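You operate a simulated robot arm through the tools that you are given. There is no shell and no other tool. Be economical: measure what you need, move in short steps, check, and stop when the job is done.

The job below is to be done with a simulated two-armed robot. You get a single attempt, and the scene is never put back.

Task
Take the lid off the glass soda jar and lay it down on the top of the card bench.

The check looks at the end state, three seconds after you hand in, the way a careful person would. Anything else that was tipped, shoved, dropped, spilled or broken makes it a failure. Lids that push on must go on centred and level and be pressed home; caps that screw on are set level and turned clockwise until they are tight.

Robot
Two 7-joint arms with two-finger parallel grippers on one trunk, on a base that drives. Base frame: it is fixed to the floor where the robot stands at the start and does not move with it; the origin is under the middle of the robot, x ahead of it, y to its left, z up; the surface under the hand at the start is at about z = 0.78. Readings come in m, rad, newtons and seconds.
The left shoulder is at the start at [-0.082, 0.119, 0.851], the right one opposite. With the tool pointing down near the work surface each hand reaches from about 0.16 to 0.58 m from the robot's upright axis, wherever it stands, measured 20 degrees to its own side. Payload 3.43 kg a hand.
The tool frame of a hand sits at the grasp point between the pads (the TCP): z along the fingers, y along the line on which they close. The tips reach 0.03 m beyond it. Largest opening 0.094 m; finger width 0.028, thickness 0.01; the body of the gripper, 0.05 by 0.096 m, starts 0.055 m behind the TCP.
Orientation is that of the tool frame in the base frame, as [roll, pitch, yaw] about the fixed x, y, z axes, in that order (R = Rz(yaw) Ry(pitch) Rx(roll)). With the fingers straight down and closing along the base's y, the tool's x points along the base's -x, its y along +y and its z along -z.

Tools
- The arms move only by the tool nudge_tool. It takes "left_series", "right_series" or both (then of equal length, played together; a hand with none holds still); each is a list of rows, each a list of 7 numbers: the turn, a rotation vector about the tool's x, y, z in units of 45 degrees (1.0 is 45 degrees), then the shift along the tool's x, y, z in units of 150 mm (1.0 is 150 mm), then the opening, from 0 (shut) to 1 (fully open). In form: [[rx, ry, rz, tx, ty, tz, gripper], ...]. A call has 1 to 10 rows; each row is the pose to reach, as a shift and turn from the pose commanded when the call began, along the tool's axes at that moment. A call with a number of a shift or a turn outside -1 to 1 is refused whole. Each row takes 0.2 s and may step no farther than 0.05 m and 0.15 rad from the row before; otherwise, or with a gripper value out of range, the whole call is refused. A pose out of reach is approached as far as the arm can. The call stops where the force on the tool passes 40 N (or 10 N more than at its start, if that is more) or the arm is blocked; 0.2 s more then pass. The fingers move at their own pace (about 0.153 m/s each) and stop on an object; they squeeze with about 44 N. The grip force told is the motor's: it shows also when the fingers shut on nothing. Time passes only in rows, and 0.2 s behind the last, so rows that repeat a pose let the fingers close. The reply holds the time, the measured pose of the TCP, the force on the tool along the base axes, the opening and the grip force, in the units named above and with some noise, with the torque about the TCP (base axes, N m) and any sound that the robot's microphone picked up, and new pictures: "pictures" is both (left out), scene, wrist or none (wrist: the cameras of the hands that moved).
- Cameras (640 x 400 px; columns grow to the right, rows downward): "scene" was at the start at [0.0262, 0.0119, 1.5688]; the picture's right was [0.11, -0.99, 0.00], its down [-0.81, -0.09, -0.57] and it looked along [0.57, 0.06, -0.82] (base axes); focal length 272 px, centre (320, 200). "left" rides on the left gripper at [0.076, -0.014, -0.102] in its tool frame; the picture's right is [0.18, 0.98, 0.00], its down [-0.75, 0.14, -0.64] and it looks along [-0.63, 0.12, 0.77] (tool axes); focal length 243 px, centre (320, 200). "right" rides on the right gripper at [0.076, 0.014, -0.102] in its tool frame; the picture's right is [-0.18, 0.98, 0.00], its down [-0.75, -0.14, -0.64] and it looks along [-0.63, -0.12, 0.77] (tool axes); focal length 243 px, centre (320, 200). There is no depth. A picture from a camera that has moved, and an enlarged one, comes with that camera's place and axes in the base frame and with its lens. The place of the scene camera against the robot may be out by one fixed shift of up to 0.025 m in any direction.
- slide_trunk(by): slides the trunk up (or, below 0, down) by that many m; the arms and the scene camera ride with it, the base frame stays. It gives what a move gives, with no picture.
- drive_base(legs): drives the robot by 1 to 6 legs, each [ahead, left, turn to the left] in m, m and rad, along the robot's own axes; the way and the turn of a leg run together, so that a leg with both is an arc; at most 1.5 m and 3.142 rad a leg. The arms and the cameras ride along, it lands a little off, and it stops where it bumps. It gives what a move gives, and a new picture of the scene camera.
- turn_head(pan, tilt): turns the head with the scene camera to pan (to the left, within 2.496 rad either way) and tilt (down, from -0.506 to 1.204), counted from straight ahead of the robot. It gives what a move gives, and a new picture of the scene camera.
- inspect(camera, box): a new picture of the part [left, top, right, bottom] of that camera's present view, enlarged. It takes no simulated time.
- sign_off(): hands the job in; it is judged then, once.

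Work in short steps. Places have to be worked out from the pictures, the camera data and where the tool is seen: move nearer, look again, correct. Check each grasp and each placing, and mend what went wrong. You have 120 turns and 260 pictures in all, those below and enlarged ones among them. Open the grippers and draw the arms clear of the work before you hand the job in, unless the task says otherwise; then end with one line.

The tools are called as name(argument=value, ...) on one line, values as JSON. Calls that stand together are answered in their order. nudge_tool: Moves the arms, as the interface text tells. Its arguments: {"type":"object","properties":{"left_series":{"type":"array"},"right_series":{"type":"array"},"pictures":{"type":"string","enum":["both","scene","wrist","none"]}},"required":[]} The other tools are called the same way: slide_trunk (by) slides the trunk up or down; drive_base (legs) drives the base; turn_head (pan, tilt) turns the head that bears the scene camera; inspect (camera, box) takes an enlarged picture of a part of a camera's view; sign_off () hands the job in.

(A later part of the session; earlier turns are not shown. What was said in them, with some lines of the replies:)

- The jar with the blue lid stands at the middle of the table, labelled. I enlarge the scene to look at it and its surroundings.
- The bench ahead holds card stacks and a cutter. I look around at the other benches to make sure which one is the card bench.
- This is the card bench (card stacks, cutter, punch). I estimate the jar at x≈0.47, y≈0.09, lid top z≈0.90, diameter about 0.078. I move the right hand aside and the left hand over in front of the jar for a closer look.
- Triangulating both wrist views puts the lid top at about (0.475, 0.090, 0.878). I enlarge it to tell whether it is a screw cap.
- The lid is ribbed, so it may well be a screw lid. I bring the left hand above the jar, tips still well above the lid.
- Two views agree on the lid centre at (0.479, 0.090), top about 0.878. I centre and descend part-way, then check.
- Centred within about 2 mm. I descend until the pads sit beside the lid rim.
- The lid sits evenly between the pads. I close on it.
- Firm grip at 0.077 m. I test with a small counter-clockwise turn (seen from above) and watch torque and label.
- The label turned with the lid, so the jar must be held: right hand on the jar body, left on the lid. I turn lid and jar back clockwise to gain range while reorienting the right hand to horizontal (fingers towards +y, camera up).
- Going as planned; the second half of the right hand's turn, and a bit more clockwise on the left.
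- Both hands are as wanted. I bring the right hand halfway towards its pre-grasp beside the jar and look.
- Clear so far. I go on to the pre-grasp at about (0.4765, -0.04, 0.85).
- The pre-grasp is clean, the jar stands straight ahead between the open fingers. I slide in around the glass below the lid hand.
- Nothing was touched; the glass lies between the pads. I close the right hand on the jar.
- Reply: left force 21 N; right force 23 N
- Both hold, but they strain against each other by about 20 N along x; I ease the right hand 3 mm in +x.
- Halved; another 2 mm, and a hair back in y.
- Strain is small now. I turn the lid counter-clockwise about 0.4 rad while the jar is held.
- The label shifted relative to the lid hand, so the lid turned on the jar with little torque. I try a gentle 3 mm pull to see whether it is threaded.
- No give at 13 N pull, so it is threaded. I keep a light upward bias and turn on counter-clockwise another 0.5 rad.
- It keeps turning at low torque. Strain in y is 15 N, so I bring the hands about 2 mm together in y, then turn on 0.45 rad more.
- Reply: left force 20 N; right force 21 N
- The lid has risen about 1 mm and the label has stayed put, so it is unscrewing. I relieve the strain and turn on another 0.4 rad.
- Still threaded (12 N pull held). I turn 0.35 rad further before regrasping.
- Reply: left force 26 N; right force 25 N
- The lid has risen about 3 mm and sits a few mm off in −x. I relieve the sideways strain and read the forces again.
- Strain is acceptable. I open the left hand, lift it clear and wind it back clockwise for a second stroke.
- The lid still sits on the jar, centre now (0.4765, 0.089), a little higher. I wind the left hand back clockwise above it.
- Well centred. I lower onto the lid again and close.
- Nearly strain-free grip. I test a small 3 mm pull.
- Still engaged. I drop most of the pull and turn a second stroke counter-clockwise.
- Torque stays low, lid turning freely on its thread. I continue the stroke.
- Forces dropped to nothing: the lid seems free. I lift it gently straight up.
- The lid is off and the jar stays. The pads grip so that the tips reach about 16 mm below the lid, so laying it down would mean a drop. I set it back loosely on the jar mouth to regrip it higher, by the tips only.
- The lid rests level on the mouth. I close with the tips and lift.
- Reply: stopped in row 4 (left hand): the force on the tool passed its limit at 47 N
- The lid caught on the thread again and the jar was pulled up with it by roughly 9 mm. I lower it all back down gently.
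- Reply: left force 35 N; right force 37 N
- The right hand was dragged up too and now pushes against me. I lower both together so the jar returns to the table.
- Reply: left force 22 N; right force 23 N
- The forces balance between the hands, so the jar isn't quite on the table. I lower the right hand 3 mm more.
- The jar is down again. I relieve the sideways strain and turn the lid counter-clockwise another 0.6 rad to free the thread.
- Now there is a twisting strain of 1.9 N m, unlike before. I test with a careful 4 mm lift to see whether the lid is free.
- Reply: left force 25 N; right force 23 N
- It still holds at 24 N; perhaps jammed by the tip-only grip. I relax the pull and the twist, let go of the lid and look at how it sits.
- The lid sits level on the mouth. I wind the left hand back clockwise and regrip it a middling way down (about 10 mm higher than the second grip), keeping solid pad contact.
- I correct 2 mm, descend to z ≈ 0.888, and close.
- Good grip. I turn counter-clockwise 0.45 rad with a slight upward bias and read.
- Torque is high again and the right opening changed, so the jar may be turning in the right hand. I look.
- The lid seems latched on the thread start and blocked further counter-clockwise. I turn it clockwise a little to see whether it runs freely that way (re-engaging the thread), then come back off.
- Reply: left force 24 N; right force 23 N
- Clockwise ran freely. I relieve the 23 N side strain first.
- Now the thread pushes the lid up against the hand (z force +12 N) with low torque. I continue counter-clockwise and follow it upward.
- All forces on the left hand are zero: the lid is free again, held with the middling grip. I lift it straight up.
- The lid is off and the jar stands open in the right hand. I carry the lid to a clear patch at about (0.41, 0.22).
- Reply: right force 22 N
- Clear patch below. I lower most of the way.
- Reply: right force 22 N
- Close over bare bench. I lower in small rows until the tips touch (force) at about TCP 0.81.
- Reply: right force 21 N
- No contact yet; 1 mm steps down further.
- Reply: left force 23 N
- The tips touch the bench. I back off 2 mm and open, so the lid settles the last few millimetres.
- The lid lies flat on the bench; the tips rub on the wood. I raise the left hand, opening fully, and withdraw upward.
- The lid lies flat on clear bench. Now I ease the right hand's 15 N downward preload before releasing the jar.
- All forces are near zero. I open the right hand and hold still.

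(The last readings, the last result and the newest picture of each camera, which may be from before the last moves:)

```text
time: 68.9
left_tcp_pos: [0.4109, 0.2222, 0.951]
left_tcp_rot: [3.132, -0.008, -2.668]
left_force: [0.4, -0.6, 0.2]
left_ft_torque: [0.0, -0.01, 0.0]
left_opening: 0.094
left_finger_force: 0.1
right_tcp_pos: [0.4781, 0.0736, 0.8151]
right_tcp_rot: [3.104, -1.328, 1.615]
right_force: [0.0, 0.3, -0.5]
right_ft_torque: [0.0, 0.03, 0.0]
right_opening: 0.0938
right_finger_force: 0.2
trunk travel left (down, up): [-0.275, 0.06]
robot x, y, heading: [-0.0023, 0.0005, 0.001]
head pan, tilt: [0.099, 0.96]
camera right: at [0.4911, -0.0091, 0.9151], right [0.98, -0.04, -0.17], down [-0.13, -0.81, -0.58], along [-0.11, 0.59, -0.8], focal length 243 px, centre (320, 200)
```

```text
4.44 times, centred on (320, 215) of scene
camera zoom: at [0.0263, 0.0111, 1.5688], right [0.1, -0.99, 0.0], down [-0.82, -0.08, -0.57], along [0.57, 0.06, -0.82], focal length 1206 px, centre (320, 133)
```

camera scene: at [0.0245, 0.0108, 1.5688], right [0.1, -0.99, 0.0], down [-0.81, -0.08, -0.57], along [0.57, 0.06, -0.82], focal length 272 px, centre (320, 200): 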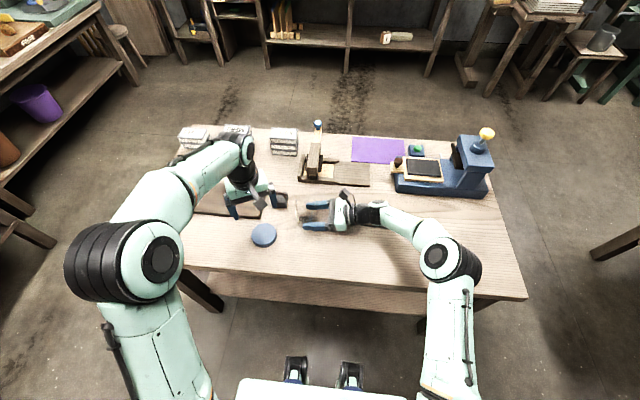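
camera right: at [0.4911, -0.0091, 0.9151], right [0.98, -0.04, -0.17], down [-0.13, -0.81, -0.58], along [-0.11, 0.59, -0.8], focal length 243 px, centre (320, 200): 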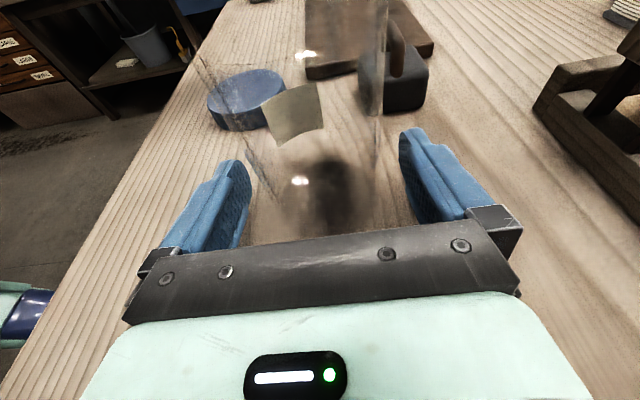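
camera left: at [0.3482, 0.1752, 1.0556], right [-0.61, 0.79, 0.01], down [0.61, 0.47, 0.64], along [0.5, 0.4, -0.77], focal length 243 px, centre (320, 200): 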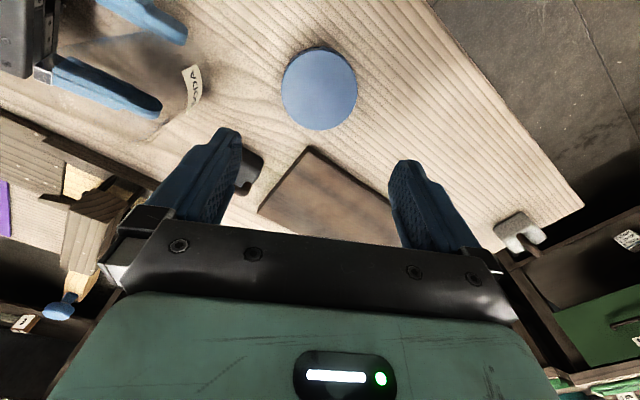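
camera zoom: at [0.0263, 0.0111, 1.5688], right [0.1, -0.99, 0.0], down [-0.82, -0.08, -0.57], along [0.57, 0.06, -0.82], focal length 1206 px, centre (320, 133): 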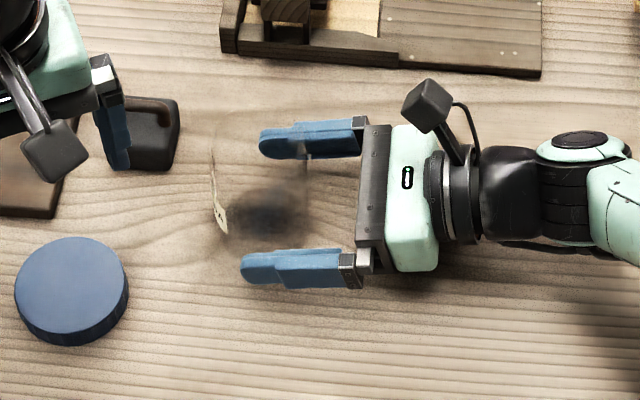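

The jar stands upright and untouched between the open fingers. I draw the right hand straight back, and the left hand up and away.

nudge_tool(right_series=[[0, 0, 0, 0, 0, -0.2, 1], [0, 0, 0, 0, 0, -0.4, 1], [0, 0, 0, 0, 0, -0.65, 1], [0, 0, 0, 0.1, 0, -0.95, 1], [0, 0, 0, 0.4, 0, -1, 1], [0, 0, 0, 0.7, 0, -1, 1]], left_series=[[0, 0, 0, 0, 0, -0.1, 1], [0, 0, 0, 0, 0, -0.3, 1], [0, 0, 0, 0.2, 0, -0.5, 1], [0, 0, 0, 0.4, 0.1, -0.6, 1], [0, 0, 0, 0.6, 0.3, -0.6, 1], [0, 0, 0, 0.6, 0.5, -0.6, 1]], pictures="scene")

inspect(camera="scene", box=[210, 150, 370, 270])

inspect(camera="right", box=[120, 0, 520, 250])

```text
time: 70.3
left_tcp_pos: [0.2965, 0.2491, 1.0434]
left_tcp_rot: [3.132, -0.008, -2.668]
left_force: [0.4, 0.6, 0.7]
left_ft_torque: [-0.05, 0.01, 0.04]
left_opening: 0.0939
left_finger_force: 0.0
right_tcp_pos: [0.4769, -0.0464, 0.9536]
right_tcp_rot: [3.106, -1.326, 1.613]
right_force: [0.0, 0.1, -0.1]
right_ft_torque: [-0.01, -0.03, -0.01]
right_opening: 0.0939
right_finger_force: 0.1
trunk travel left (down, up): [-0.275, 0.06]
robot x, y, heading: [-0.0001, -0.0003, 0.003]
head pan, tilt: [0.099, 0.96]
camera scene: at [0.0259, 0.0119, 1.5688], right [0.1, -0.99, 0.0], down [-0.81, -0.08, -0.57], along [0.57, 0.06, -0.82], focal length 272 px, centre (320, 200)
```

scene: 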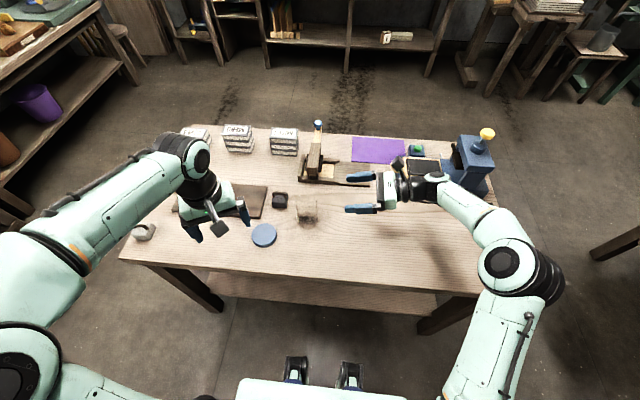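

```text
3.33 times, centred on (290, 210) of scene
camera zoom: at [0.0259, 0.0119, 1.5688], right [0.1, -0.99, 0.0], down [-0.81, -0.08, -0.57], along [0.57, 0.06, -0.82], focal length 905 px, centre (420, 167)
```

zoom: 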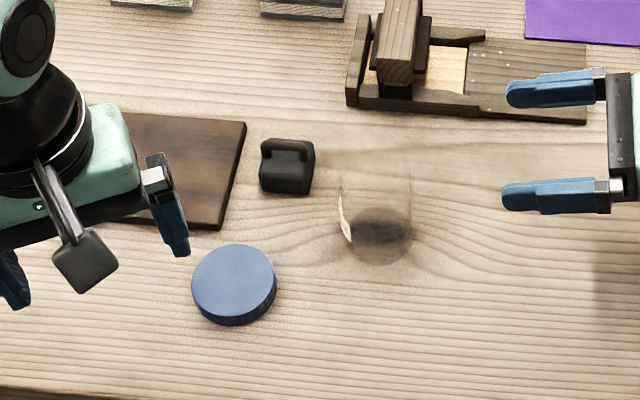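

```text
1.60 times, centred on (320, 125) of right
camera zoom: at [0.4908, -0.1289, 1.0546], right [0.98, -0.04, -0.17], down [-0.13, -0.81, -0.58], along [-0.12, 0.59, -0.8], focal length 388 px, centre (320, 320)
```

zoom: 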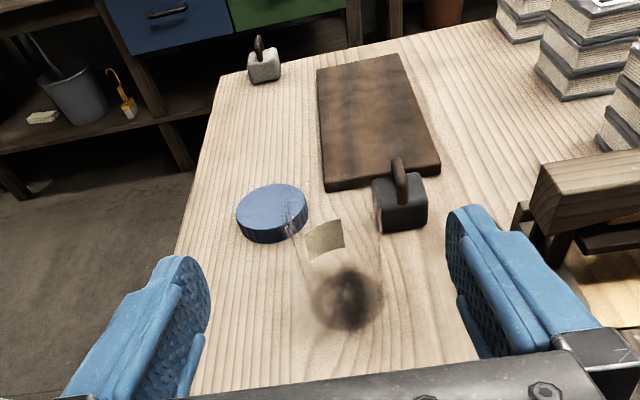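

The jar stands upright in its place, with its lid lying flat on the bench. Both grippers are open and clear, so I hand in.

sign_off()

```text
The job is handed in.
```

The lid is off the soda jar and lying flat on the card bench. The jar is upright where it stood, turned a little so its label faces another way, and I saw nothing else on the bench disturbed.
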